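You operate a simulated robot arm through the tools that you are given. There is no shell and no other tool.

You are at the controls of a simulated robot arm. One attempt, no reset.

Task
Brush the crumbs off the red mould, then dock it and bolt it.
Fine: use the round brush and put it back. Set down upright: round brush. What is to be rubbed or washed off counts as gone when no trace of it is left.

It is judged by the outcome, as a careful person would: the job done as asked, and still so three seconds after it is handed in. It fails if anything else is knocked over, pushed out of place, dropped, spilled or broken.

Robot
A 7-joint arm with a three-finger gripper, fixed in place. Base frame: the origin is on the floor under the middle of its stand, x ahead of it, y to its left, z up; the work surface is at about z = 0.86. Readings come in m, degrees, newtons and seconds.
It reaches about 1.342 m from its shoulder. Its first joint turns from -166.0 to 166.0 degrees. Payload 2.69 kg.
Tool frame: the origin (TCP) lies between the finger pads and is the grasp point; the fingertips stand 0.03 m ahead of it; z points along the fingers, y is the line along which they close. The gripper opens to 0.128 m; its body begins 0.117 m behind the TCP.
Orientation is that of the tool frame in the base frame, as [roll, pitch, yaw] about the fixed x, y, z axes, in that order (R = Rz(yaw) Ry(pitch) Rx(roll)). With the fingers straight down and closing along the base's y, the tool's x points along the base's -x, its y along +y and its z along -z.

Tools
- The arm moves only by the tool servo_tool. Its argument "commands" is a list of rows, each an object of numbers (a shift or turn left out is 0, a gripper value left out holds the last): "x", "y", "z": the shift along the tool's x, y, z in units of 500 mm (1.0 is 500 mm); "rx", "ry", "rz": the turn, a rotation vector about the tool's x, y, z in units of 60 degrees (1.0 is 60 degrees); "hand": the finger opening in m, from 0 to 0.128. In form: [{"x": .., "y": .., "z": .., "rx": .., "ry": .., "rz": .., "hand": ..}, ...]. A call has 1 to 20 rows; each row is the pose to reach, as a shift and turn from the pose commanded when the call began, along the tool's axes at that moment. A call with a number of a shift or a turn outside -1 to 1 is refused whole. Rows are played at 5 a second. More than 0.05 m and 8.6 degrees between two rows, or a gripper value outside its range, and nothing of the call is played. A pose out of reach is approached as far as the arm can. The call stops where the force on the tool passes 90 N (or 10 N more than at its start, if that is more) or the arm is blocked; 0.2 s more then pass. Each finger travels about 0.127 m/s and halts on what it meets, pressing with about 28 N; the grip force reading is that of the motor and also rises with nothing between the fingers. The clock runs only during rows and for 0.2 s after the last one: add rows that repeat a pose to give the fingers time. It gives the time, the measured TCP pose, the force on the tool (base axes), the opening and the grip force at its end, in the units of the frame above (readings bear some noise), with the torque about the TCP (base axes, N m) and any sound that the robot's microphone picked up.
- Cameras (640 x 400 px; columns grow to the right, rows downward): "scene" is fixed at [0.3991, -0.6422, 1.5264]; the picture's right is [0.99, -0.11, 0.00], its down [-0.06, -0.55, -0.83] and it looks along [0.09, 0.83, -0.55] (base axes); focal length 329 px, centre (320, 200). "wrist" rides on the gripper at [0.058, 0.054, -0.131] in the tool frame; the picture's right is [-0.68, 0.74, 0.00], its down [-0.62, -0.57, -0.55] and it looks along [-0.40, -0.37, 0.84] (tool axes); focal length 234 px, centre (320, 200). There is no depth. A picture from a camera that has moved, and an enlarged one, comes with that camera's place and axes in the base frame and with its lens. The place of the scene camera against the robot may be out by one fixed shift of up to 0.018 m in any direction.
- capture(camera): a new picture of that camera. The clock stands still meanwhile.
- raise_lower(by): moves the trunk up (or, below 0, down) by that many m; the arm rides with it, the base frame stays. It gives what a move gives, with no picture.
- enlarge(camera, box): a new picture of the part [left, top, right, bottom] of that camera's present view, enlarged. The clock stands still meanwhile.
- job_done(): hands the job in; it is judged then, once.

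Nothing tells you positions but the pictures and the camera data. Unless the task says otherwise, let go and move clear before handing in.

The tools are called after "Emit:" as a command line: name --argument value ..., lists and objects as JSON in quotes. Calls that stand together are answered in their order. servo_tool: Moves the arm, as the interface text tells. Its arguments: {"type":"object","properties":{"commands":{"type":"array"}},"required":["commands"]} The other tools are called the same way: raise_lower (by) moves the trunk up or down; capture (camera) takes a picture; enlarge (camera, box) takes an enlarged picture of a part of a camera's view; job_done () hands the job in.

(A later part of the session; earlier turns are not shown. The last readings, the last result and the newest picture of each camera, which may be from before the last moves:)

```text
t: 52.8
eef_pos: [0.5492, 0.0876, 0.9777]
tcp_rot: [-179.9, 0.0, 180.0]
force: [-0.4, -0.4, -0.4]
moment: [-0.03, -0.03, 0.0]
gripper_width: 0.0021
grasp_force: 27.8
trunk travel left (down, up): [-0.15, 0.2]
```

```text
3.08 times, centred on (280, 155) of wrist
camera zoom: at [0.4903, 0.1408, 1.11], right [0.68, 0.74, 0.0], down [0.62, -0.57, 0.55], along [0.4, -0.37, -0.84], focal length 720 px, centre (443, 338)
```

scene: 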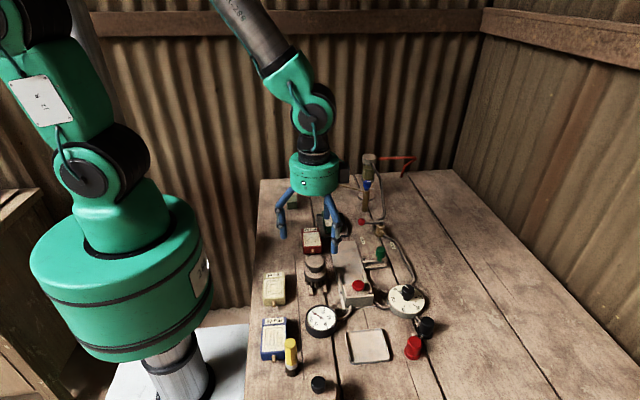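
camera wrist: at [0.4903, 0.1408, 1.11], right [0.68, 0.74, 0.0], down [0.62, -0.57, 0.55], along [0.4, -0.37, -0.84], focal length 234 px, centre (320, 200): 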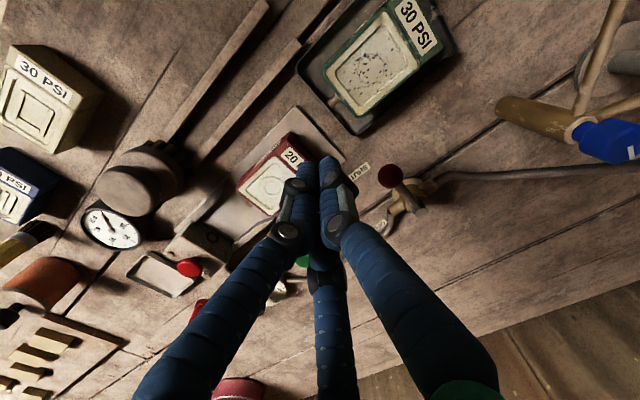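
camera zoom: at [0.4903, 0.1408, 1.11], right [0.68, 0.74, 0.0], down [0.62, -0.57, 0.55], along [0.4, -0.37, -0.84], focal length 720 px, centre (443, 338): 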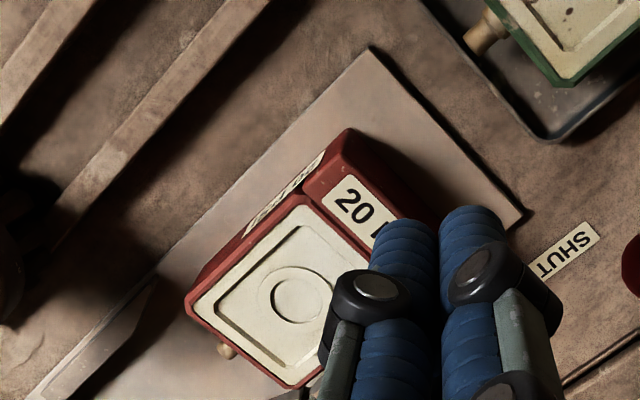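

The mould lines up with the dock within about 1 mm and 1°. I'll descend behind it with closed fingers, between its rear face and the green mould's tray.

Emit:
servo_tool --commands '[{"x": -0.002, "z": 0.04}, {"x": -0.002, "z": 0.08}, {"x": -0.002, "z": 0.11}, {"x": -0.002, "z": 0.13}, {"x": -0.002, "z": 0.13}]'

Emit:
enlarge --camera "scene" --box '[325, 210, 375, 260]'

Emit:
enlarge --camera "wrist" --box '[200, 90, 400, 240]'

```text
t: 54.0
eef_pos: [0.5492, 0.086, 0.9132]
tcp_rot: [-179.9, 0.0, -180.0]
force: [0.3, -0.1, -1.2]
moment: [-0.05, 0.0, 0.0]
gripper_width: 0.0023
grasp_force: 27.6
trunk travel left (down, up): [-0.15, 0.2]
```

```text
8.00 times, centred on (350, 235) of scene
camera zoom: at [0.3991, -0.6422, 1.5264], right [0.99, -0.11, 0.0], down [-0.06, -0.55, -0.83], along [0.09, 0.83, -0.55], focal length 2631 px, centre (80, -80)
```

zoom: 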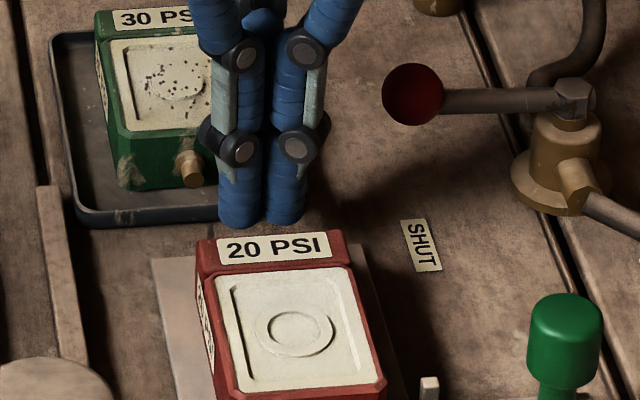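

```text
2.67 times, centred on (300, 165) of wrist
camera zoom: at [0.4909, 0.1403, 1.0446], right [0.68, 0.74, 0.0], down [0.62, -0.57, 0.55], along [0.4, -0.37, -0.84], focal length 624 px, centre (373, 293)
```

zoom: 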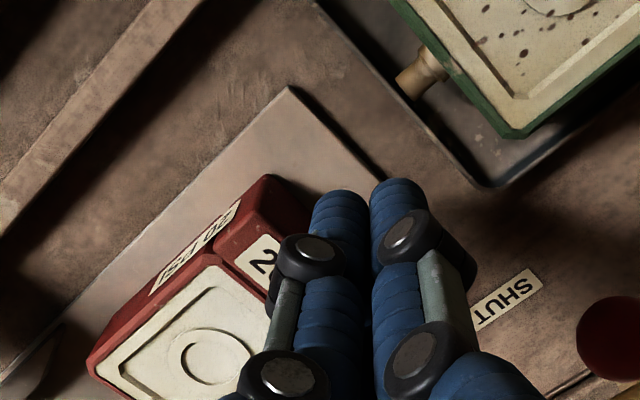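

Emit:
servo_tool --commands '[{"x": -0.003, "z": 0.015}, {"x": -0.003, "z": 0.029}, {"x": -0.003, "z": 0.029}]'

Emit:
enlarge --camera "scene" --box '[325, 210, 375, 260]'

```text
t: 54.8
eef_pos: [0.5508, 0.0869, 0.8993]
tcp_rot: [-180.0, 0.0, -180.0]
force: [0.4, 0.2, -1.3]
moment: [-0.02, 0.03, -0.02]
gripper_width: 0.0021
grasp_force: 28.2
trunk travel left (down, up): [-0.15, 0.2]
```

```text
8.00 times, centred on (350, 235) of scene
camera zoom: at [0.3991, -0.6422, 1.5264], right [0.99, -0.11, 0.0], down [-0.06, -0.55, -0.83], along [0.09, 0.83, -0.55], focal length 2631 px, centre (80, -80)
```

zoom: 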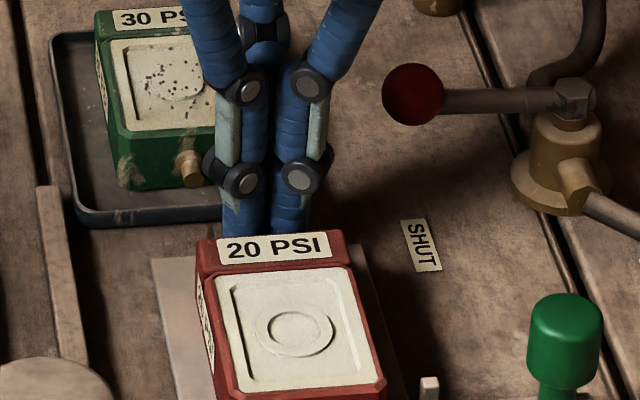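

The fingers are just behind the rear face. Pushing slowly toward the dock in stages.

Emit:
servo_tool --commands '[{"y": -0.008}, {"y": -0.016}, {"y": -0.024}, {"y": -0.032}, {"y": -0.04}, {"y": -0.048}, {"y": -0.056}, {"y": -0.064}, {"y": -0.064}]'

Emit:
enlarge --camera "scene" --box '[325, 225, 395, 295]'

```text
t: 56.8
eef_pos: [0.5509, 0.0541, 0.8992]
tcp_rot: [-179.9, 0.0, -179.9]
force: [-0.5, 0.6, -0.4]
moment: [0.04, 0.04, 0.02]
gripper_width: 0.0023
grasp_force: 27.8
trunk travel left (down, up): [-0.15, 0.2]
```

```text
5.71 times, centred on (360, 260) of scene
camera zoom: at [0.3991, -0.6422, 1.5264], right [0.99, -0.11, 0.0], down [-0.06, -0.55, -0.83], along [0.09, 0.83, -0.55], focal length 1879 px, centre (91, -143)
```

zoom: 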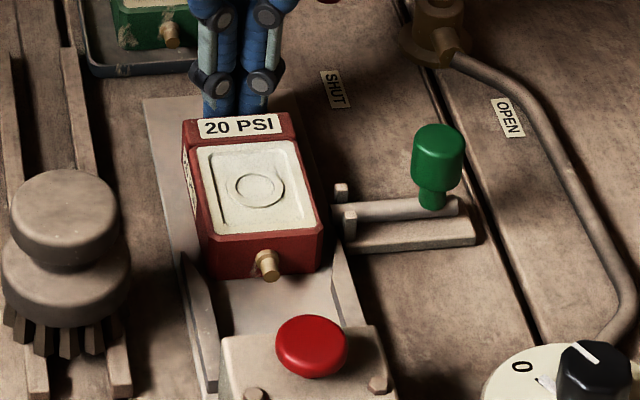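

Emit:
servo_tool --commands '[{"y": -0.008}, {"y": -0.016}, {"y": -0.024}, {"y": -0.032}, {"y": -0.04}, {"y": -0.048}, {"y": -0.048}]'

Emit:
enlarge --camera "scene" --box '[325, 225, 395, 295]'

Emit:
enlarge --camera "wrist" --box '[160, 120, 400, 290]'

```text
t: 58.4
eef_pos: [0.5516, 0.0295, 0.8996]
tcp_rot: [-180.0, 0.0, -179.9]
force: [-0.6, 0.5, -0.2]
moment: [0.03, -0.02, -0.02]
gripper_width: 0.0022
grasp_force: 28.3
trunk travel left (down, up): [-0.15, 0.2]
```

```text
5.71 times, centred on (360, 260) of scene
camera zoom: at [0.3991, -0.6422, 1.5264], right [0.99, -0.11, 0.0], down [-0.06, -0.55, -0.83], along [0.09, 0.83, -0.55], focal length 1879 px, centre (91, -143)
```

zoom: 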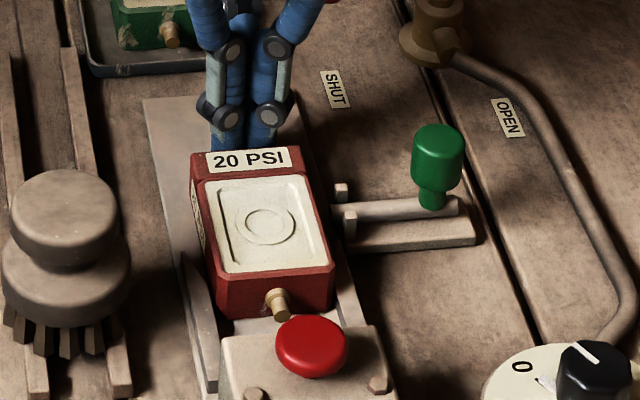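

```text
2.35 times, centred on (280, 205) of wrist
camera zoom: at [0.4926, 0.0834, 1.0305], right [0.68, 0.74, 0.0], down [0.62, -0.57, 0.55], along [0.4, -0.37, -0.84], focal length 551 px, centre (414, 188)
```

zoom: 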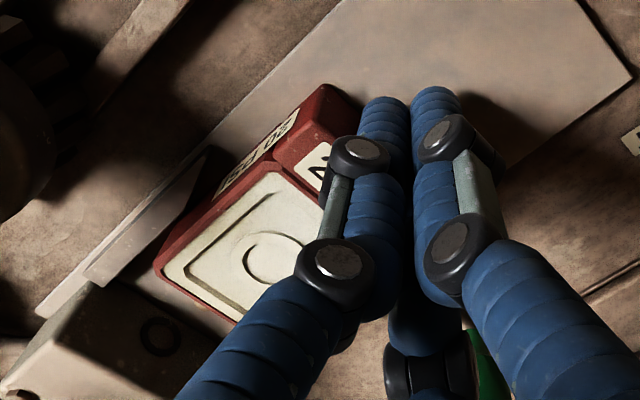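

Emit:
enlarge --camera "scene" --box '[338, 245, 388, 295]'

Emit:
enlarge --camera "wrist" --box '[160, 150, 300, 260]'

```text
8.00 times, centred on (363, 270) of scene
camera zoom: at [0.3991, -0.6422, 1.5264], right [0.99, -0.11, 0.0], down [-0.06, -0.55, -0.83], along [0.09, 0.83, -0.55], focal length 2631 px, centre (-24, -360)
```

zoom: 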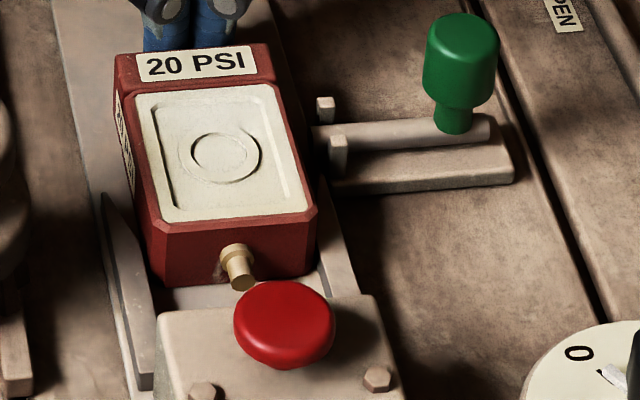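

```text
3.64 times, centred on (230, 205) of wrist
camera zoom: at [0.4926, 0.0834, 1.0305], right [0.68, 0.74, 0.0], down [0.62, -0.57, 0.55], along [0.4, -0.37, -0.84], focal length 852 px, centre (647, 182)
```

zoom: 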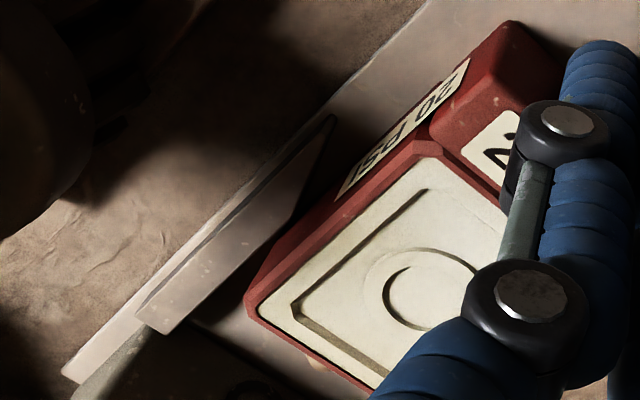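

Emit:
servo_tool --commands '[{"y": -0.008}, {"y": -0.016}, {"y": -0.024}, {"y": -0.032}, {"y": -0.04}, {"y": -0.04}]'

Emit:
enlarge --camera "scene" --box '[338, 245, 388, 295]'

Emit:
enlarge --camera "wrist" --box '[160, 120, 400, 290]'

```text
t: 59.8
eef_pos: [0.5499, 0.0097, 0.899]
tcp_rot: [180.0, -0.1, -180.0]
force: [0.0, -0.1, -0.1]
moment: [-0.01, 0.0, -0.05]
gripper_width: 0.0022
grasp_force: 27.5
trunk travel left (down, up): [-0.15, 0.2]
```

```text
8.00 times, centred on (363, 270) of scene
camera zoom: at [0.3991, -0.6422, 1.5264], right [0.99, -0.11, 0.0], down [-0.06, -0.55, -0.83], along [0.09, 0.83, -0.55], focal length 2631 px, centre (-24, -360)
```

zoom: 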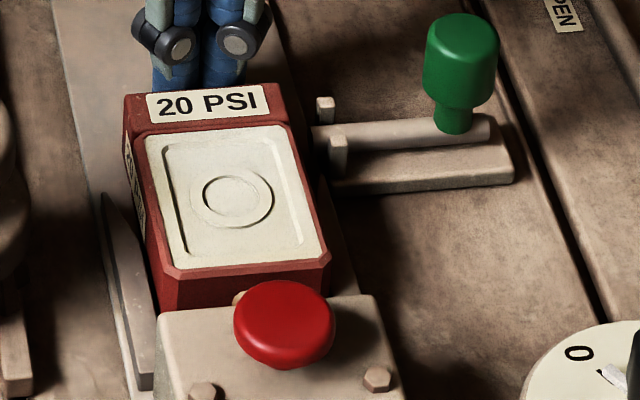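

```text
2.35 times, centred on (280, 205) of wrist
camera zoom: at [0.4924, 0.0635, 1.0302], right [0.68, 0.74, 0.0], down [0.62, -0.57, 0.55], along [0.4, -0.37, -0.84], focal length 551 px, centre (414, 188)
```

zoom: 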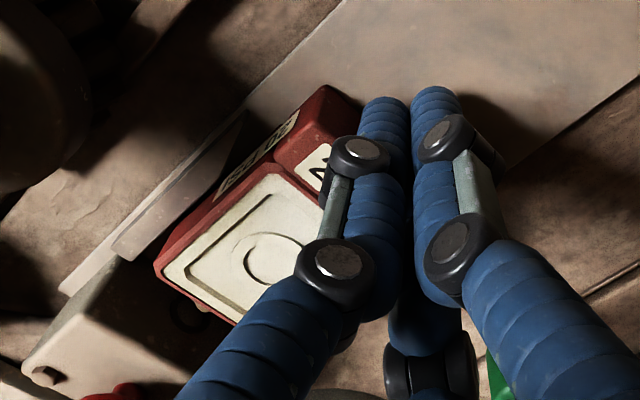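

Emit:
servo_tool --commands '[{"y": -0.004}, {"y": -0.008}, {"y": -0.012}, {"y": -0.016}, {"y": -0.02}, {"y": -0.02}]'

Emit:
enlarge --camera "scene" --box '[338, 245, 388, 295]'

```text
t: 61.2
eef_pos: [0.551, -0.0002, 0.8997]
tcp_rot: [180.0, 0.0, -179.9]
force: [0.1, -0.4, -0.1]
moment: [0.01, 0.02, 0.04]
gripper_width: 0.0025
grasp_force: 27.2
trunk travel left (down, up): [-0.15, 0.2]
```

```text
8.00 times, centred on (363, 270) of scene
camera zoom: at [0.3991, -0.6422, 1.5264], right [0.99, -0.11, 0.0], down [-0.06, -0.55, -0.83], along [0.09, 0.83, -0.55], focal length 2631 px, centre (-24, -360)
```

zoom: 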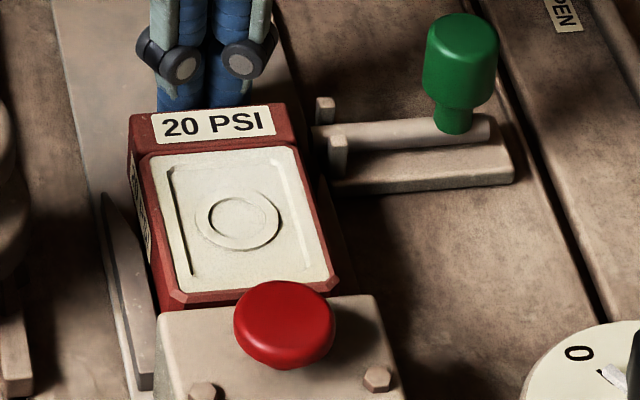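

Emit:
servo_tool --commands '[{"y": -0.003}, {"y": -0.006}, {"y": -0.009}, {"y": -0.012}, {"y": -0.012}]'

Emit:
enlarge --camera "scene" --box '[338, 245, 388, 295]'

```text
t: 62.4
eef_pos: [0.5506, -0.0064, 0.9003]
tcp_rot: [180.0, 0.1, -179.9]
force: [0.1, 0.5, -0.2]
moment: [0.01, -0.01, 0.01]
gripper_width: 0.0023
grasp_force: 27.5
trunk travel left (down, up): [-0.15, 0.2]
```

```text
8.00 times, centred on (363, 270) of scene
camera zoom: at [0.3991, -0.6422, 1.5264], right [0.99, -0.11, 0.0], down [-0.06, -0.55, -0.83], along [0.09, 0.83, -0.55], focal length 2631 px, centre (-24, -360)
```

zoom: 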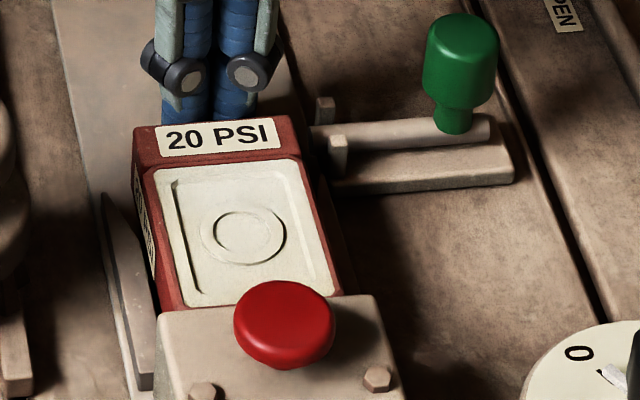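

Emit:
servo_tool --commands '[{"y": -0.003}, {"y": -0.006}, {"y": -0.006}]'

Emit:
servo_tool --commands '[{"y": -0.003}, {"y": -0.006}, {"y": -0.006}]'

Emit:
enlarge --camera "scene" --box '[338, 245, 388, 295]'

```text
t: 63.2
eef_pos: [0.5516, -0.0089, 0.8987]
tcp_rot: [-180.0, 0.0, -180.0]
force: [0.5, 1.2, -0.4]
moment: [0.03, -0.02, 0.0]
gripper_width: 0.002
grasp_force: 27.8
trunk travel left (down, up): [-0.15, 0.2]
```

```text
t: 64.0
eef_pos: [0.5518, -0.0103, 0.9]
tcp_rot: [180.0, 0.0, -180.0]
force: [0.0, 16.7, 2.4]
moment: [0.1, 0.04, 0.02]
gripper_width: 0.0021
grasp_force: 27.9
trunk travel left (down, up): [-0.15, 0.2]
```

```text
8.00 times, centred on (363, 270) of scene
camera zoom: at [0.3991, -0.6422, 1.5264], right [0.99, -0.11, 0.0], down [-0.06, -0.55, -0.83], along [0.09, 0.83, -0.55], focal length 2631 px, centre (-24, -360)
```

zoom: 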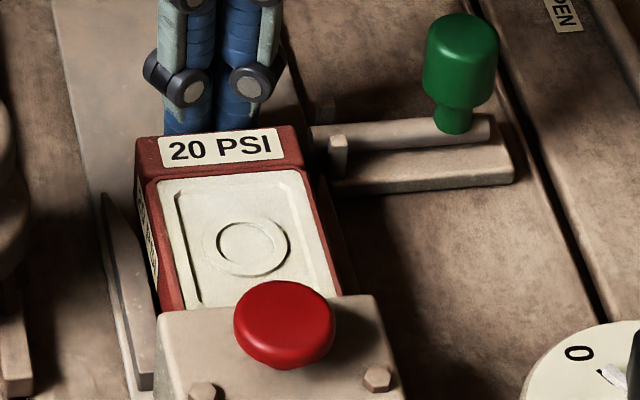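

Contact force has risen to about 17 N at the expected end position. I'll push gently a little more to make sure it is fully seated.

Emit:
servo_tool --commands '[{"y": -0.0015}, {"y": -0.003}, {"y": -0.003}]'

Emit:
enlarge --camera "scene" --box '[338, 245, 388, 295]'

Emit:
capture --camera "wrist"

```text
t: 64.8
eef_pos: [0.5518, -0.0111, 0.8999]
tcp_rot: [-180.0, 0.1, -179.9]
force: [1.0, 47.2, 7.4]
moment: [0.53, 0.04, -0.08]
gripper_width: 0.0019
grasp_force: 28.3
trunk travel left (down, up): [-0.15, 0.2]
```

```text
8.00 times, centred on (363, 270) of scene
camera zoom: at [0.3991, -0.6422, 1.5264], right [0.99, -0.11, 0.0], down [-0.06, -0.55, -0.83], along [0.09, 0.83, -0.55], focal length 2631 px, centre (-24, -360)
```

zoom: 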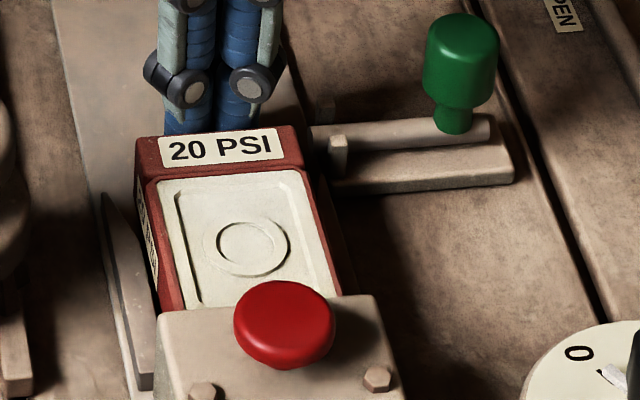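

```text
taken
camera wrist: at [0.4927, 0.0424, 1.0302], right [0.68, 0.74, 0.0], down [0.62, -0.56, 0.55], along [0.4, -0.37, -0.84], focal length 234 px, centre (320, 200)
```

wrist: 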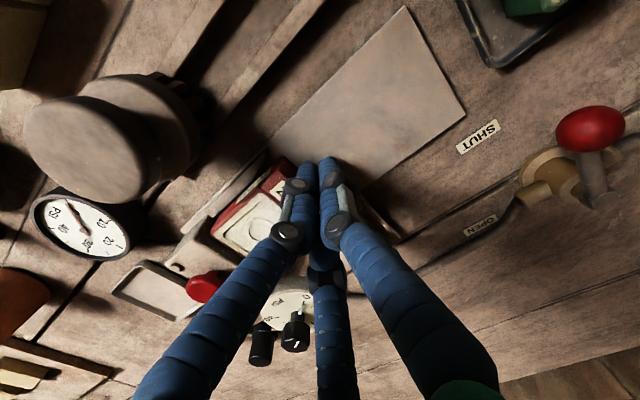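

The mould hit a hard stop, so it is seated. I'll back off, lift clear and inspect the dock and bolt from above.

Emit:
servo_tool --commands '[{"y": 0.01}, {"y": 0.024}, {"y": 0.024, "z": -0.06}, {"y": 0.024, "z": -0.13}, {"y": 0.024, "z": -0.2}, {"x": 0.07, "y": 0.06, "z": -0.25}, {"x": 0.14, "y": 0.1, "z": -0.3, "hand": 0.06}, {"x": 0.14, "y": 0.1, "z": -0.3, "hand": 0.128}, {"x": 0.14, "y": 0.1, "z": -0.3, "hand": 0.128}]'

Emit:
capture --camera "wrist"

Emit:
enlarge --camera "scene" --box '[330, 230, 400, 300]'

```text
t: 66.8
eef_pos: [0.4804, 0.0371, 1.0488]
tcp_rot: [179.9, 0.1, 179.9]
force: [0.7, 0.2, -0.4]
moment: [-0.02, -0.02, -0.01]
gripper_width: 0.128
grasp_force: 0.1
trunk travel left (down, up): [-0.15, 0.2]
```

```text
taken
camera wrist: at [0.4224, 0.0901, 1.1793], right [0.68, 0.74, 0.0], down [0.62, -0.57, 0.55], along [0.4, -0.37, -0.84], focal length 234 px, centre (320, 200)
```

wrist: 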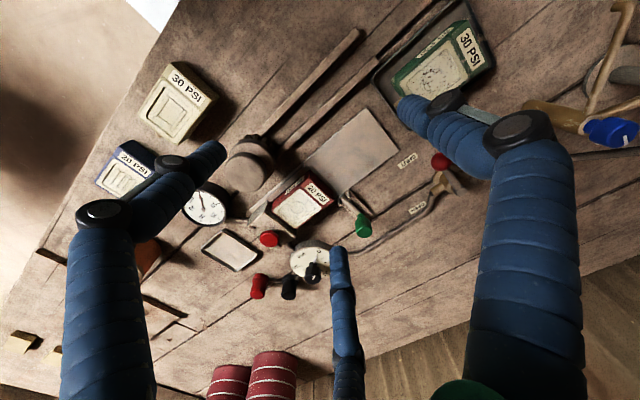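

```text
5.71 times, centred on (365, 265) of scene
camera zoom: at [0.3991, -0.6422, 1.5264], right [0.99, -0.11, 0.0], down [-0.06, -0.55, -0.83], along [0.09, 0.83, -0.55], focal length 1879 px, centre (63, -171)
```

zoom: 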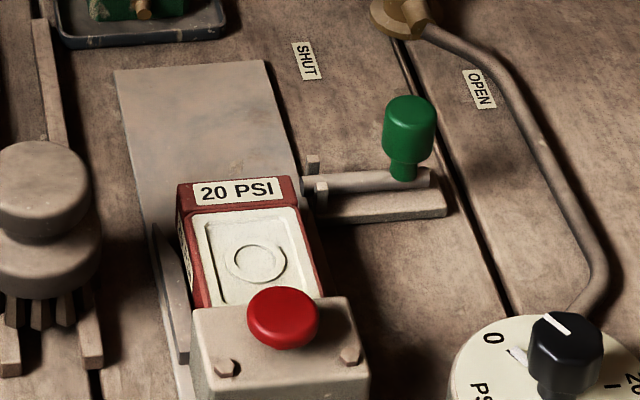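

Emit:
enlarge --camera "wrist" --box '[250, 160, 390, 260]'

Emit:
enlarge --camera "scene" --box '[350, 240, 400, 280]'

```text
4.00 times, centred on (320, 210) of wrist
camera zoom: at [0.4224, 0.0901, 1.1793], right [0.68, 0.74, 0.0], down [0.62, -0.57, 0.55], along [0.4, -0.37, -0.84], focal length 937 px, centre (320, 160)
```

zoom: 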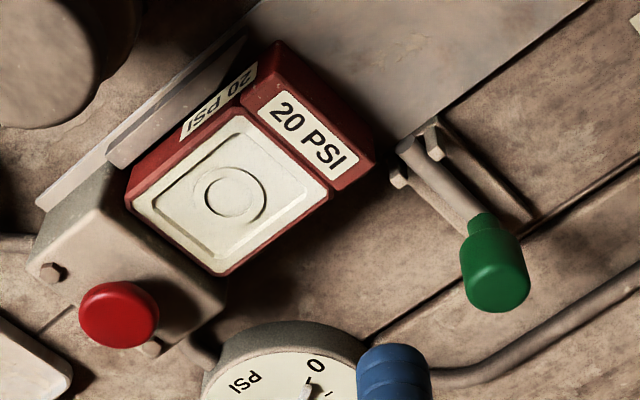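

```text
10.00 times, centred on (375, 260) of scene
camera zoom: at [0.3991, -0.6422, 1.5264], right [0.99, -0.11, 0.0], down [-0.06, -0.55, -0.83], along [0.09, 0.83, -0.55], focal length 3288 px, centre (-230, -400)
```

zoom: 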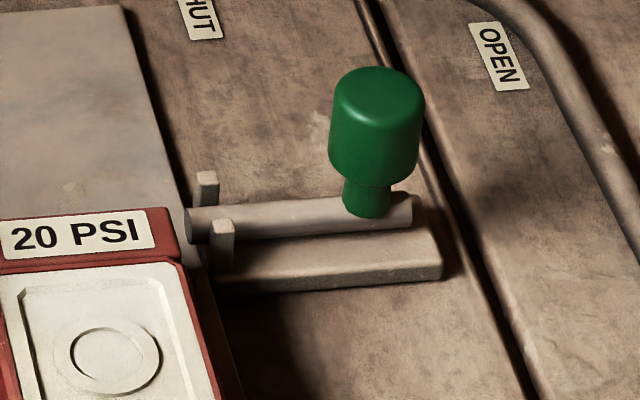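

The mould is fully seated between the jaws, and the bolt rod's axis (y ≈ −0.016) lies about 3 mm behind its rear face (y ≈ −0.0245). I'll close the fingers, turn 30° so two fingers lead toward −x, and move over the far side of the green knob to push the bolt across.

Emit:
servo_tool --commands '[{"x": -0.06, "y": -0.01, "z": 0.0, "rz": -0.1, "hand": 0.06}, {"x": -0.14, "y": -0.03, "z": 0.02, "rz": -0.2, "hand": 0.0}, {"x": -0.22, "y": -0.055, "z": 0.04, "rz": -0.3, "hand": 0.0}, {"x": -0.3, "y": -0.08, "z": 0.06, "rz": -0.4, "hand": 0.0}, {"x": -0.379, "y": -0.105, "z": 0.08, "rz": -0.5, "hand": 0.0}, {"x": -0.379, "y": -0.105, "z": 0.096, "rz": -0.5, "hand": 0.0}, {"x": -0.379, "y": -0.105, "z": 0.096, "rz": -0.5, "hand": 0.0}]'

Emit:
capture --camera "wrist"

Emit:
enlarge --camera "scene" --box '[340, 200, 430, 290]'

```text
t: 68.4
eef_pos: [0.6724, -0.0153, 1.0009]
tcp_rot: [-180.0, 0.0, -150.0]
force: [-0.5, -1.0, 0.6]
moment: [0.01, -0.01, 0.0]
gripper_width: 0.0022
grasp_force: 27.8
trunk travel left (down, up): [-0.15, 0.2]
```

```text
taken
camera wrist: at [0.5938, 0.0017, 1.132], right [0.22, 0.98, 0.0], down [0.82, -0.18, 0.55], along [0.54, -0.12, -0.84], focal length 234 px, centre (320, 200)
```

wrist: 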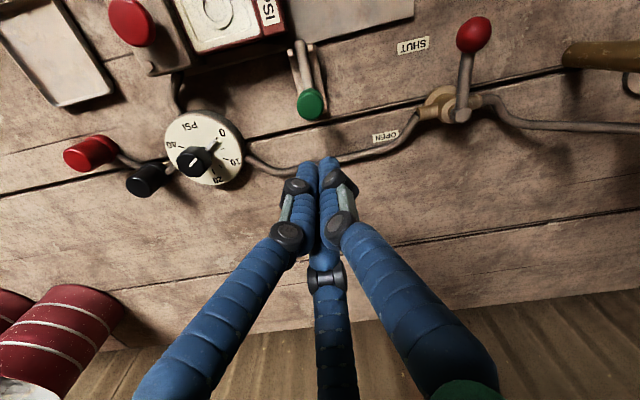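

```text
4.44 times, centred on (385, 245) of scene
camera zoom: at [0.3991, -0.6422, 1.5264], right [0.99, -0.11, 0.0], down [-0.06, -0.55, -0.83], along [0.09, 0.83, -0.55], focal length 1462 px, centre (31, 0)
```

zoom: 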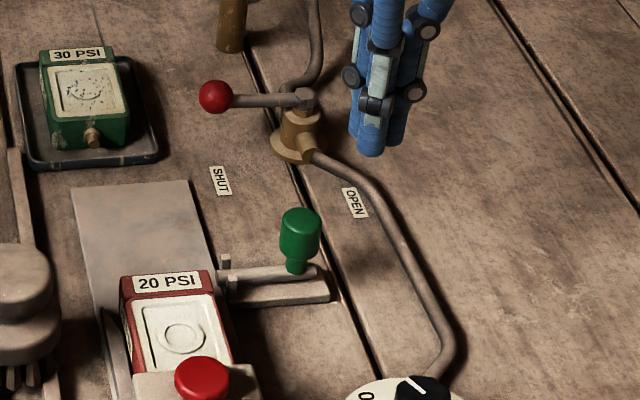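

Emit:
enlarge --camera "wrist" --box '[250, 20, 400, 170]'

```text
2.67 times, centred on (325, 95) of wrist
camera zoom: at [0.5938, 0.0017, 1.132], right [0.22, 0.98, 0.0], down [0.82, -0.18, 0.55], along [0.54, -0.12, -0.84], focal length 624 px, centre (307, 480)
```

zoom: 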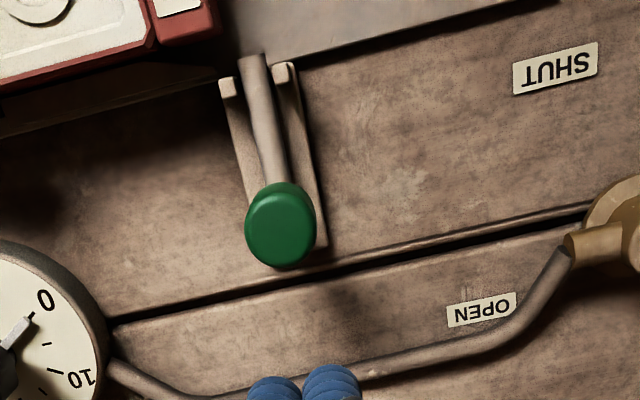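

The knob is at about (0.635, −0.016), cap z ≈ 0.889–0.914, and the closed fingers are directly on its +x side with clearance to the hose. Descending beside it.

Emit:
servo_tool --commands '[{"z": 0.05}, {"z": 0.1}, {"z": 0.14}, {"z": 0.168}, {"z": 0.168}]'

Emit:
enlarge --camera "scene" --box '[350, 230, 410, 290]'

Emit:
capture --camera "wrist"

```text
t: 69.6
eef_pos: [0.6713, -0.0166, 0.9164]
tcp_rot: [180.0, 0.0, -150.0]
force: [0.7, -0.8, -0.2]
moment: [-0.01, 0.01, -0.01]
gripper_width: 0.0022
grasp_force: 27.7
trunk travel left (down, up): [-0.15, 0.2]
```

```text
6.67 times, centred on (380, 260) of scene
camera zoom: at [0.3991, -0.6422, 1.5264], right [0.99, -0.11, 0.0], down [-0.06, -0.55, -0.83], along [0.09, 0.83, -0.55], focal length 2192 px, centre (-80, -200)
```

zoom: 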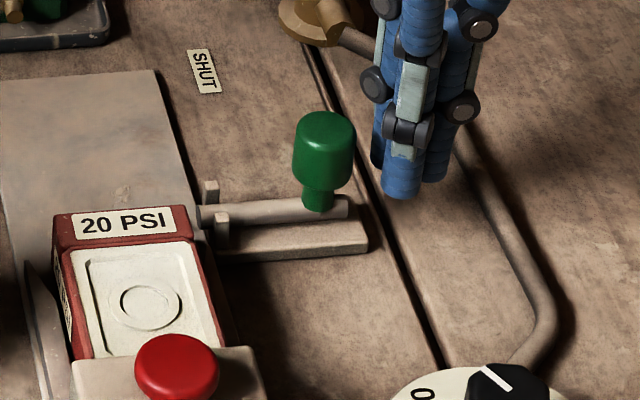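

```text
taken
camera wrist: at [0.5931, 0.0014, 1.0475], right [0.22, 0.98, 0.0], down [0.82, -0.18, 0.55], along [0.54, -0.12, -0.84], focal length 234 px, centre (320, 200)
```

wrist: 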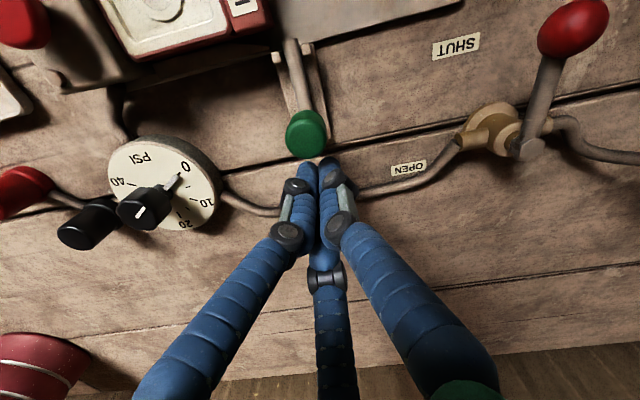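

Emit:
servo_tool --commands '[{"x": 0.0087, "y": 0.005}, {"x": 0.0156, "y": 0.009}, {"x": 0.0208, "y": 0.012}, {"x": 0.026, "y": 0.015}, {"x": 0.026, "y": 0.015}]'

Emit:
enlarge --camera "scene" --box '[350, 230, 410, 290]'

```text
t: 70.8
eef_pos: [0.6549, -0.0164, 0.9182]
tcp_rot: [180.0, 0.0, -150.0]
force: [1.3, -0.8, 0.3]
moment: [0.03, 0.0, -0.02]
gripper_width: 0.0022
grasp_force: 31.9
trunk travel left (down, up): [-0.15, 0.2]
```

```text
6.67 times, centred on (380, 260) of scene
camera zoom: at [0.3991, -0.6422, 1.5264], right [0.99, -0.11, 0.0], down [-0.06, -0.55, -0.83], along [0.09, 0.83, -0.55], focal length 2192 px, centre (-80, -200)
```

zoom: 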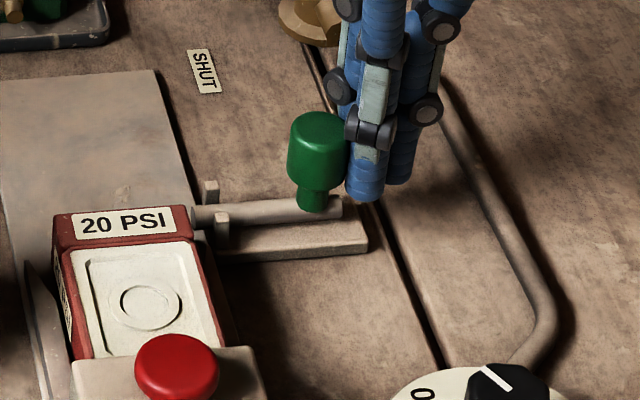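

Emit:
enlarge --camera "scene" --box '[352, 250, 384, 274]'

Emit:
enlarge --camera "wrist" --box '[180, 0, 360, 180]'

```text
16.00 times, centred on (368, 262) of scene
camera zoom: at [0.3991, -0.6422, 1.5264], right [0.99, -0.11, 0.0], down [-0.06, -0.55, -0.83], along [0.09, 0.83, -0.55], focal length 5261 px, centre (-448, -792)
```

zoom: 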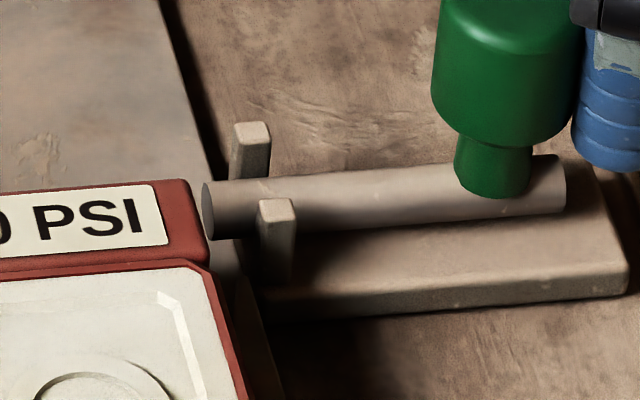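

```text
2.22 times, centred on (270, 90) of wrist
camera zoom: at [0.578, 0.0013, 1.0479], right [0.22, 0.98, 0.0], down [0.82, -0.18, 0.55], along [0.54, -0.12, -0.84], focal length 520 px, centre (431, 444)
```

zoom: 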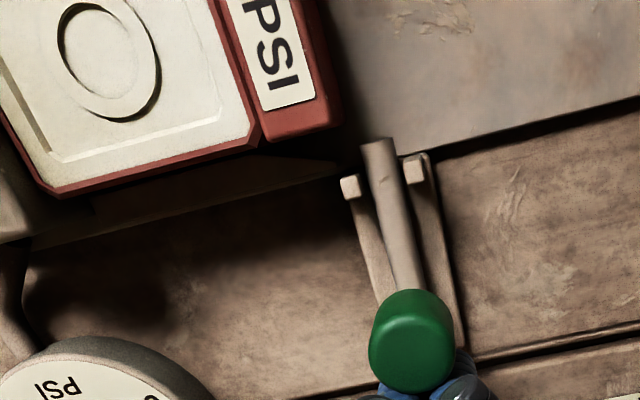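

The rod is moving smoothly (about 1 N) and lines up to pass just behind the mould's rear face. Continuing the push.

Emit:
servo_tool --commands '[{"x": 0.0043, "y": 0.0025}, {"x": 0.0087, "y": 0.005}, {"x": 0.013, "y": 0.0075}, {"x": 0.0173, "y": 0.01}, {"x": 0.0173, "y": 0.01}]'

Emit:
enlarge --camera "scene" --box '[352, 245, 392, 275]'

```text
t: 72.0
eef_pos: [0.6451, -0.0172, 0.9177]
tcp_rot: [-180.0, 0.1, -150.0]
force: [1.4, 0.0, -0.2]
moment: [0.0, -0.01, 0.02]
gripper_width: 0.0022
grasp_force: 31.3
trunk travel left (down, up): [-0.15, 0.2]
```

```text
13.33 times, centred on (372, 260) of scene
camera zoom: at [0.3991, -0.6422, 1.5264], right [0.99, -0.11, 0.0], down [-0.06, -0.55, -0.83], along [0.09, 0.83, -0.55], focal length 4384 px, centre (-373, -600)
```

zoom: 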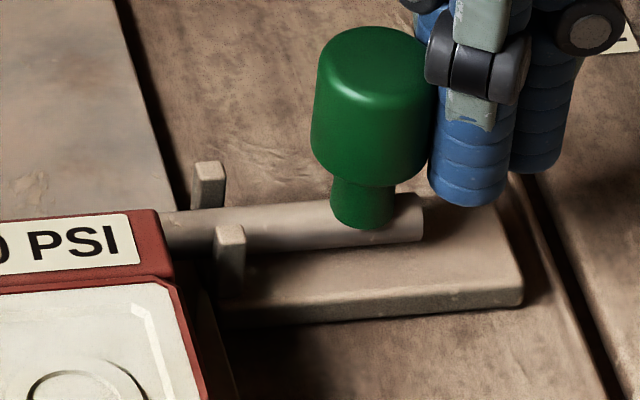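

Emit:
servo_tool --commands '[{"x": 0.0043, "y": 0.0025}, {"x": 0.0087, "y": 0.005}, {"x": 0.013, "y": 0.0075}, {"x": 0.0173, "y": 0.01}, {"x": 0.0173, "y": 0.01}]'

Emit:
enlarge --camera "scene" --box '[342, 240, 392, 278]'

Emit:
enlarge --camera "wrist" --box '[180, 0, 360, 180]'

```text
t: 73.2
eef_pos: [0.6349, -0.0149, 0.9162]
tcp_rot: [179.9, 0.0, -150.0]
force: [-0.5, 0.7, 1.0]
moment: [0.02, 0.02, 0.0]
gripper_width: 0.0022
grasp_force: 31.4
trunk travel left (down, up): [-0.15, 0.2]
```

```text
10.53 times, centred on (367, 259) of scene
camera zoom: at [0.3991, -0.6422, 1.5264], right [0.99, -0.11, 0.0], down [-0.06, -0.55, -0.83], along [0.09, 0.83, -0.55], focal length 3461 px, centre (-175, -421)
```

zoom: 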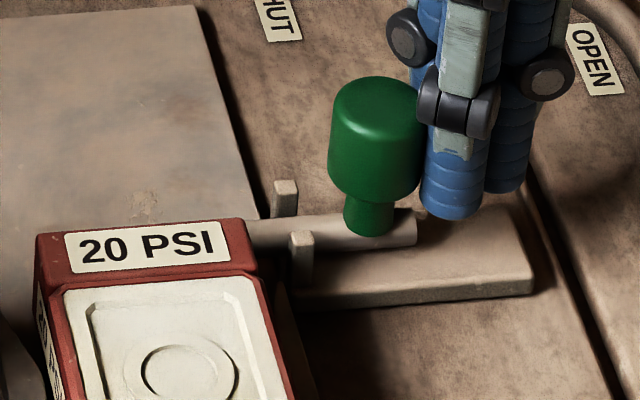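

```text
2.22 times, centred on (270, 90) of wrist
camera zoom: at [0.5581, 0.0012, 1.0479], right [0.22, 0.98, 0.0], down [0.82, -0.18, 0.55], along [0.54, -0.12, -0.84], focal length 520 px, centre (431, 444)
```

zoom: 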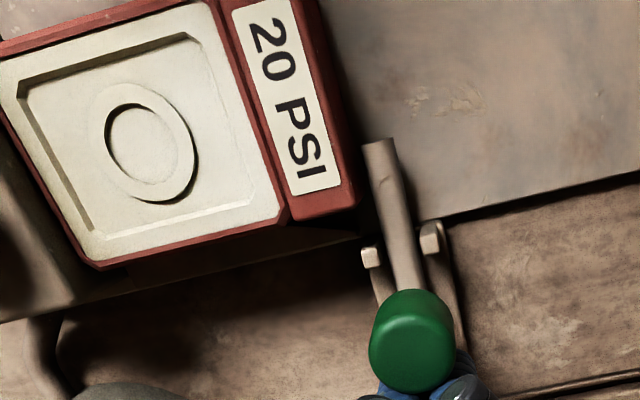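

The bolt now runs behind the mould with a clear gap. Continuing until it reaches its stop.

Emit:
servo_tool --commands '[{"x": 0.0043, "y": 0.0025}, {"x": 0.0087, "y": 0.005}, {"x": 0.013, "y": 0.0075}, {"x": 0.0156, "y": 0.009}, {"x": 0.0156, "y": 0.009}]'

Emit:
enlarge --camera "scene" --box '[342, 240, 392, 278]'

```text
t: 74.4
eef_pos: [0.6265, -0.0155, 0.9165]
tcp_rot: [-180.0, 0.0, -149.9]
force: [-0.4, 0.1, -0.5]
moment: [-0.01, 0.03, 0.0]
gripper_width: 0.0021
grasp_force: 31.4
trunk travel left (down, up): [-0.15, 0.2]
```

```text
10.53 times, centred on (367, 259) of scene
camera zoom: at [0.3991, -0.6422, 1.5264], right [0.99, -0.11, 0.0], down [-0.06, -0.55, -0.83], along [0.09, 0.83, -0.55], focal length 3461 px, centre (-175, -421)
```

zoom: 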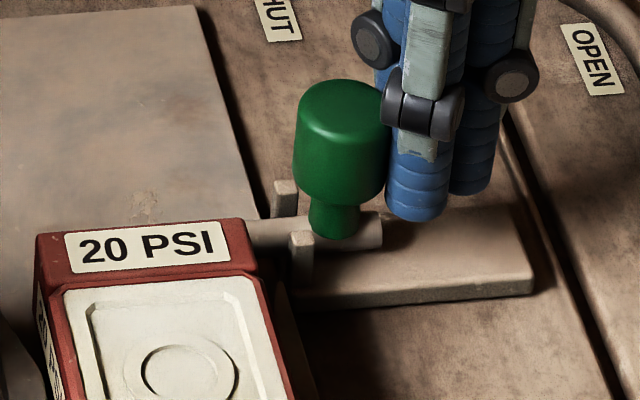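

Emit:
servo_tool --commands '[{"x": 0.0043, "y": 0.0025}, {"x": 0.0087, "y": 0.005}, {"x": 0.0104, "y": 0.006}, {"x": 0.0104, "y": 0.006}]'

Emit:
enlarge --camera "scene" --box '[342, 240, 392, 278]'

Emit:
enlarge --camera "wrist" --box '[180, 0, 360, 180]'

```text
t: 75.4
eef_pos: [0.6209, -0.0155, 0.9172]
tcp_rot: [-180.0, -0.1, -150.0]
force: [-0.7, 0.1, 0.2]
moment: [0.02, -0.02, -0.01]
gripper_width: 0.0023
grasp_force: 31.5
trunk travel left (down, up): [-0.15, 0.2]
```

```text
10.53 times, centred on (367, 259) of scene
camera zoom: at [0.3991, -0.6422, 1.5264], right [0.99, -0.11, 0.0], down [-0.06, -0.55, -0.83], along [0.09, 0.83, -0.55], focal length 3461 px, centre (-175, -421)
```

zoom: 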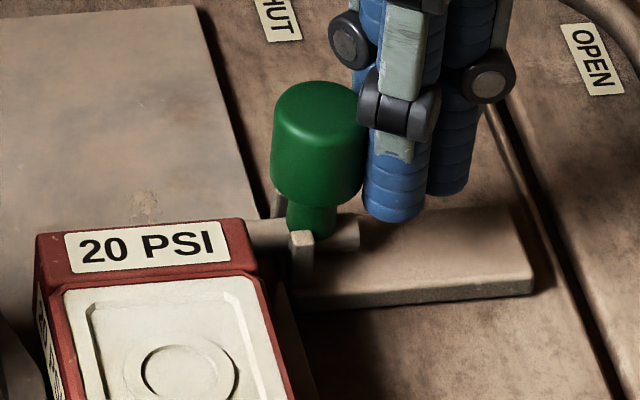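

```text
2.22 times, centred on (270, 90) of wrist
camera zoom: at [0.543, 0.0013, 1.0485], right [0.22, 0.98, 0.0], down [0.82, -0.18, 0.55], along [0.54, -0.12, -0.84], focal length 520 px, centre (431, 444)
```

zoom: 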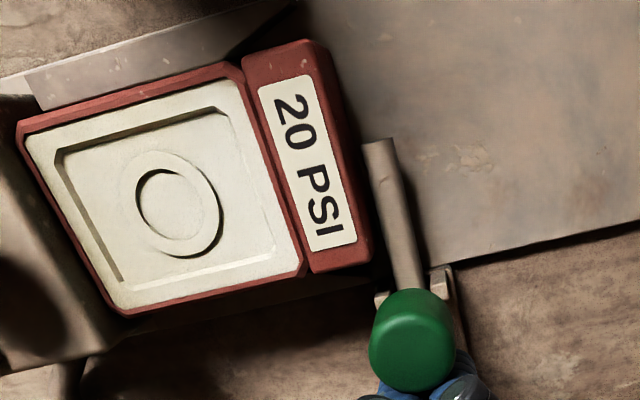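

Emit:
servo_tool --commands '[{"x": 0.0026, "y": 0.0015}, {"x": 0.0052, "y": 0.003}, {"x": 0.0052, "y": 0.003}]'

Emit:
enlarge --camera "scene" --box '[342, 240, 392, 278]'

```text
t: 76.2
eef_pos: [0.6183, -0.0158, 0.9169]
tcp_rot: [-179.9, 0.0, -149.9]
force: [1.9, -0.4, 0.3]
moment: [0.0, -0.04, 0.01]
gripper_width: 0.0058
grasp_force: 31.4
trunk travel left (down, up): [-0.15, 0.2]
```

```text
10.53 times, centred on (367, 259) of scene
camera zoom: at [0.3991, -0.6422, 1.5264], right [0.99, -0.11, 0.0], down [-0.06, -0.55, -0.83], along [0.09, 0.83, -0.55], focal length 3461 px, centre (-175, -421)
```

zoom: 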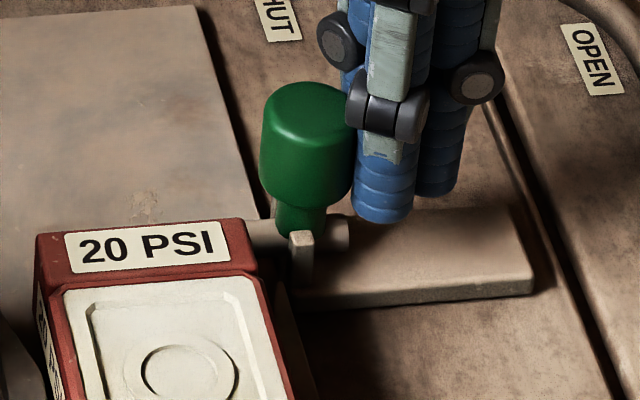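

Emit:
servo_tool --commands '[{"x": 0.0017, "y": 0.001}, {"x": 0.0035, "y": 0.002}, {"x": 0.0035, "y": 0.002}]'

Emit:
enlarge --camera "scene" --box '[342, 240, 392, 278]'

Emit:
enlarge --camera "wrist" --box '[180, 20, 380, 200]'

```text
t: 77.0
eef_pos: [0.617, -0.0159, 0.9169]
tcp_rot: [-179.9, 0.1, -150.0]
force: [16.1, -3.5, -2.0]
moment: [0.03, -0.17, 0.02]
gripper_width: 0.006
grasp_force: 31.2
trunk travel left (down, up): [-0.15, 0.2]
```

```text
10.53 times, centred on (367, 259) of scene
camera zoom: at [0.3991, -0.6422, 1.5264], right [0.99, -0.11, 0.0], down [-0.06, -0.55, -0.83], along [0.09, 0.83, -0.55], focal length 3461 px, centre (-175, -421)
```

zoom: 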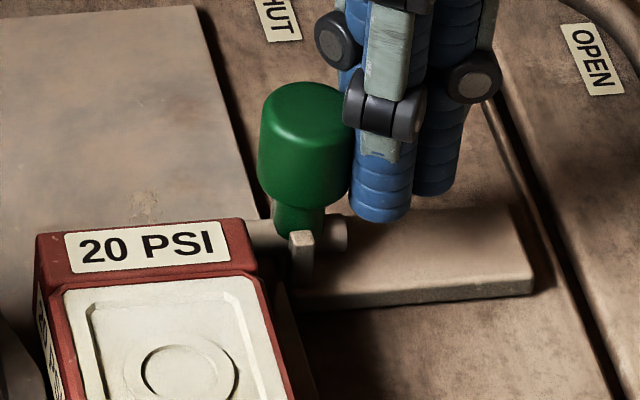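

```text
2.22 times, centred on (280, 110) of wrist
camera zoom: at [0.5392, 0.0012, 1.0487], right [0.22, 0.98, 0.0], down [0.82, -0.18, 0.55], along [0.54, -0.12, -0.84], focal length 520 px, centre (409, 400)
```

zoom: 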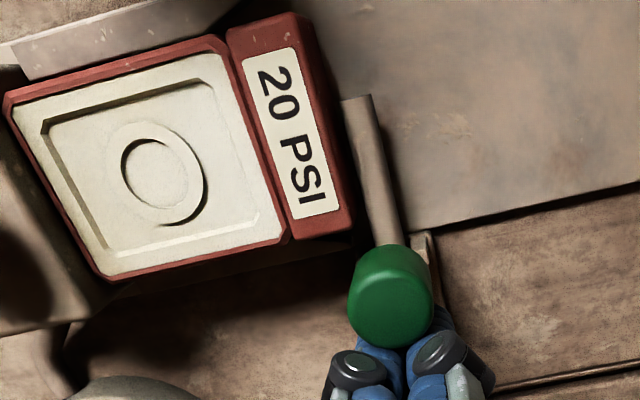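

The force has climbed to 16 N and the knob has stopped: the bolt is at the end of its travel, across the mould's rear. One last small nudge, then back away in +x and lift.

Emit:
servo_tool --commands '[{"x": 0.0014, "y": 0.0008}, {"x": 0.0014, "y": 0.0008}]'

Emit:
servo_tool --commands '[{"x": -0.0087, "y": -0.005}, {"x": -0.026, "y": -0.015}, {"x": -0.043, "y": -0.025}, {"x": -0.043, "y": -0.025, "z": -0.05}, {"x": -0.043, "y": -0.025, "z": -0.12}, {"x": -0.043, "y": -0.025, "z": -0.2}, {"x": -0.043, "y": -0.025, "z": -0.28}, {"x": -0.043, "y": -0.025, "z": -0.28}]'

Emit:
capture --camera "scene"

Emit:
capture --camera "wrist"

```text
t: 77.6
eef_pos: [0.6164, -0.0157, 0.9162]
tcp_rot: [-179.9, 0.0, -150.0]
force: [24.1, -3.3, 1.3]
moment: [0.01, -0.11, 0.07]
gripper_width: 0.006
grasp_force: 31.5
trunk travel left (down, up): [-0.15, 0.2]
```

```text
t: 79.4
eef_pos: [0.6403, -0.0153, 1.0569]
tcp_rot: [-179.9, 0.0, -150.0]
force: [0.2, -0.4, 0.6]
moment: [0.01, -0.01, 0.01]
gripper_width: 0.0021
grasp_force: 31.5
trunk travel left (down, up): [-0.15, 0.2]
```

```text
taken
```

scene: 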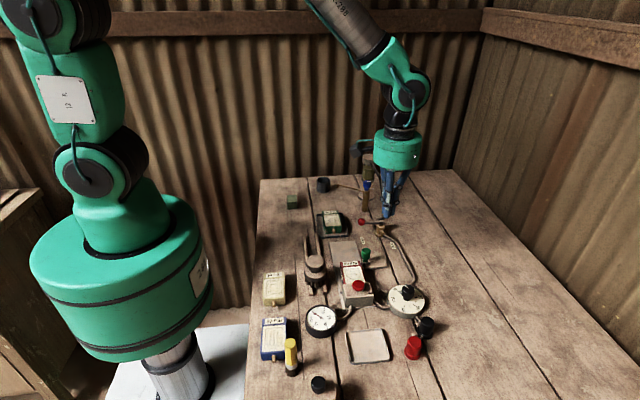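

```text
taken
camera wrist: at [0.5621, 0.0022, 1.1889], right [0.22, 0.98, 0.0], down [0.82, -0.18, 0.55], along [0.54, -0.12, -0.84], focal length 234 px, centre (320, 200)
```

wrist: 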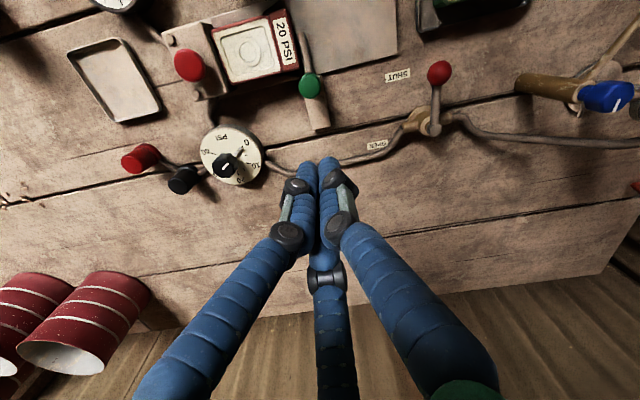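

Emit:
enlarge --camera "scene" --box '[325, 230, 395, 310]'

Emit:
enlarge --camera "scene" --box '[285, 215, 345, 300]'

Emit:
enlarge --camera "wrist" --box '[170, 0, 350, 140]'

Emit:
enlarge --camera "scene" --box '[338, 250, 368, 290]'

```text
5.00 times, centred on (360, 270) of scene
camera zoom: at [0.3991, -0.6422, 1.5264], right [0.99, -0.11, 0.0], down [-0.06, -0.55, -0.83], along [0.09, 0.83, -0.55], focal length 1644 px, centre (120, -150)
```

zoom: 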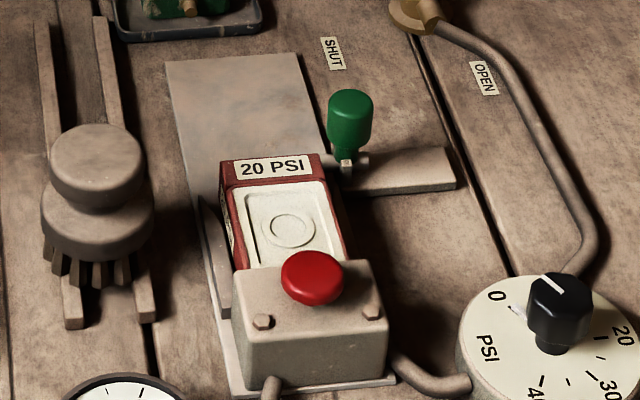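

```text
4.71 times, centred on (315, 258) of scene
camera zoom: at [0.3991, -0.6422, 1.5264], right [0.99, -0.11, 0.0], down [-0.06, -0.55, -0.83], along [0.09, 0.83, -0.55], focal length 1548 px, centre (344, -71)
```

zoom: 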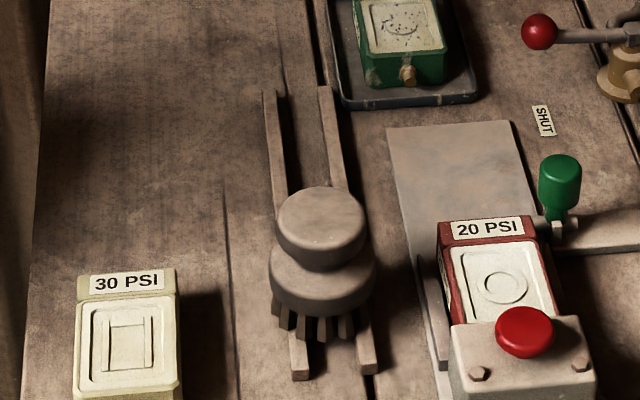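

```text
2.86 times, centred on (260, 70) of wrist
camera zoom: at [0.5621, 0.0022, 1.1889], right [0.22, 0.98, 0.0], down [0.82, -0.18, 0.55], along [0.54, -0.12, -0.84], focal length 669 px, centre (491, 571)
```

zoom: 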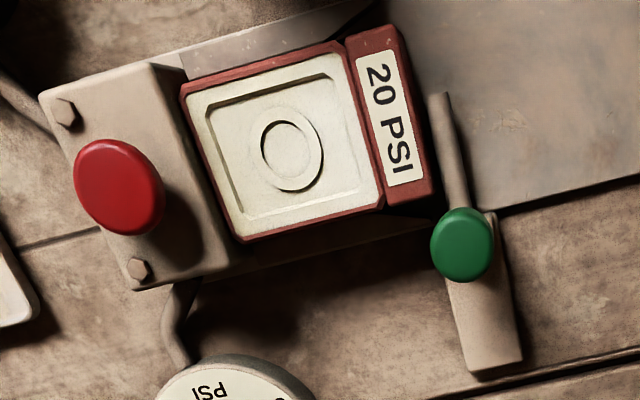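

```text
10.00 times, centred on (353, 270) of scene
camera zoom: at [0.3991, -0.6422, 1.5264], right [0.99, -0.11, 0.0], down [-0.06, -0.55, -0.83], along [0.09, 0.83, -0.55], focal length 3288 px, centre (-10, -500)
```

zoom: 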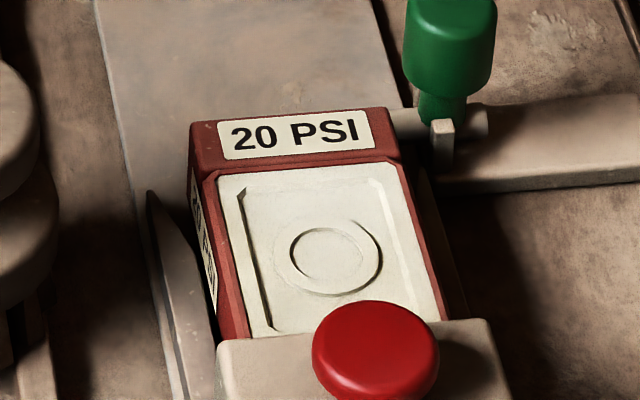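

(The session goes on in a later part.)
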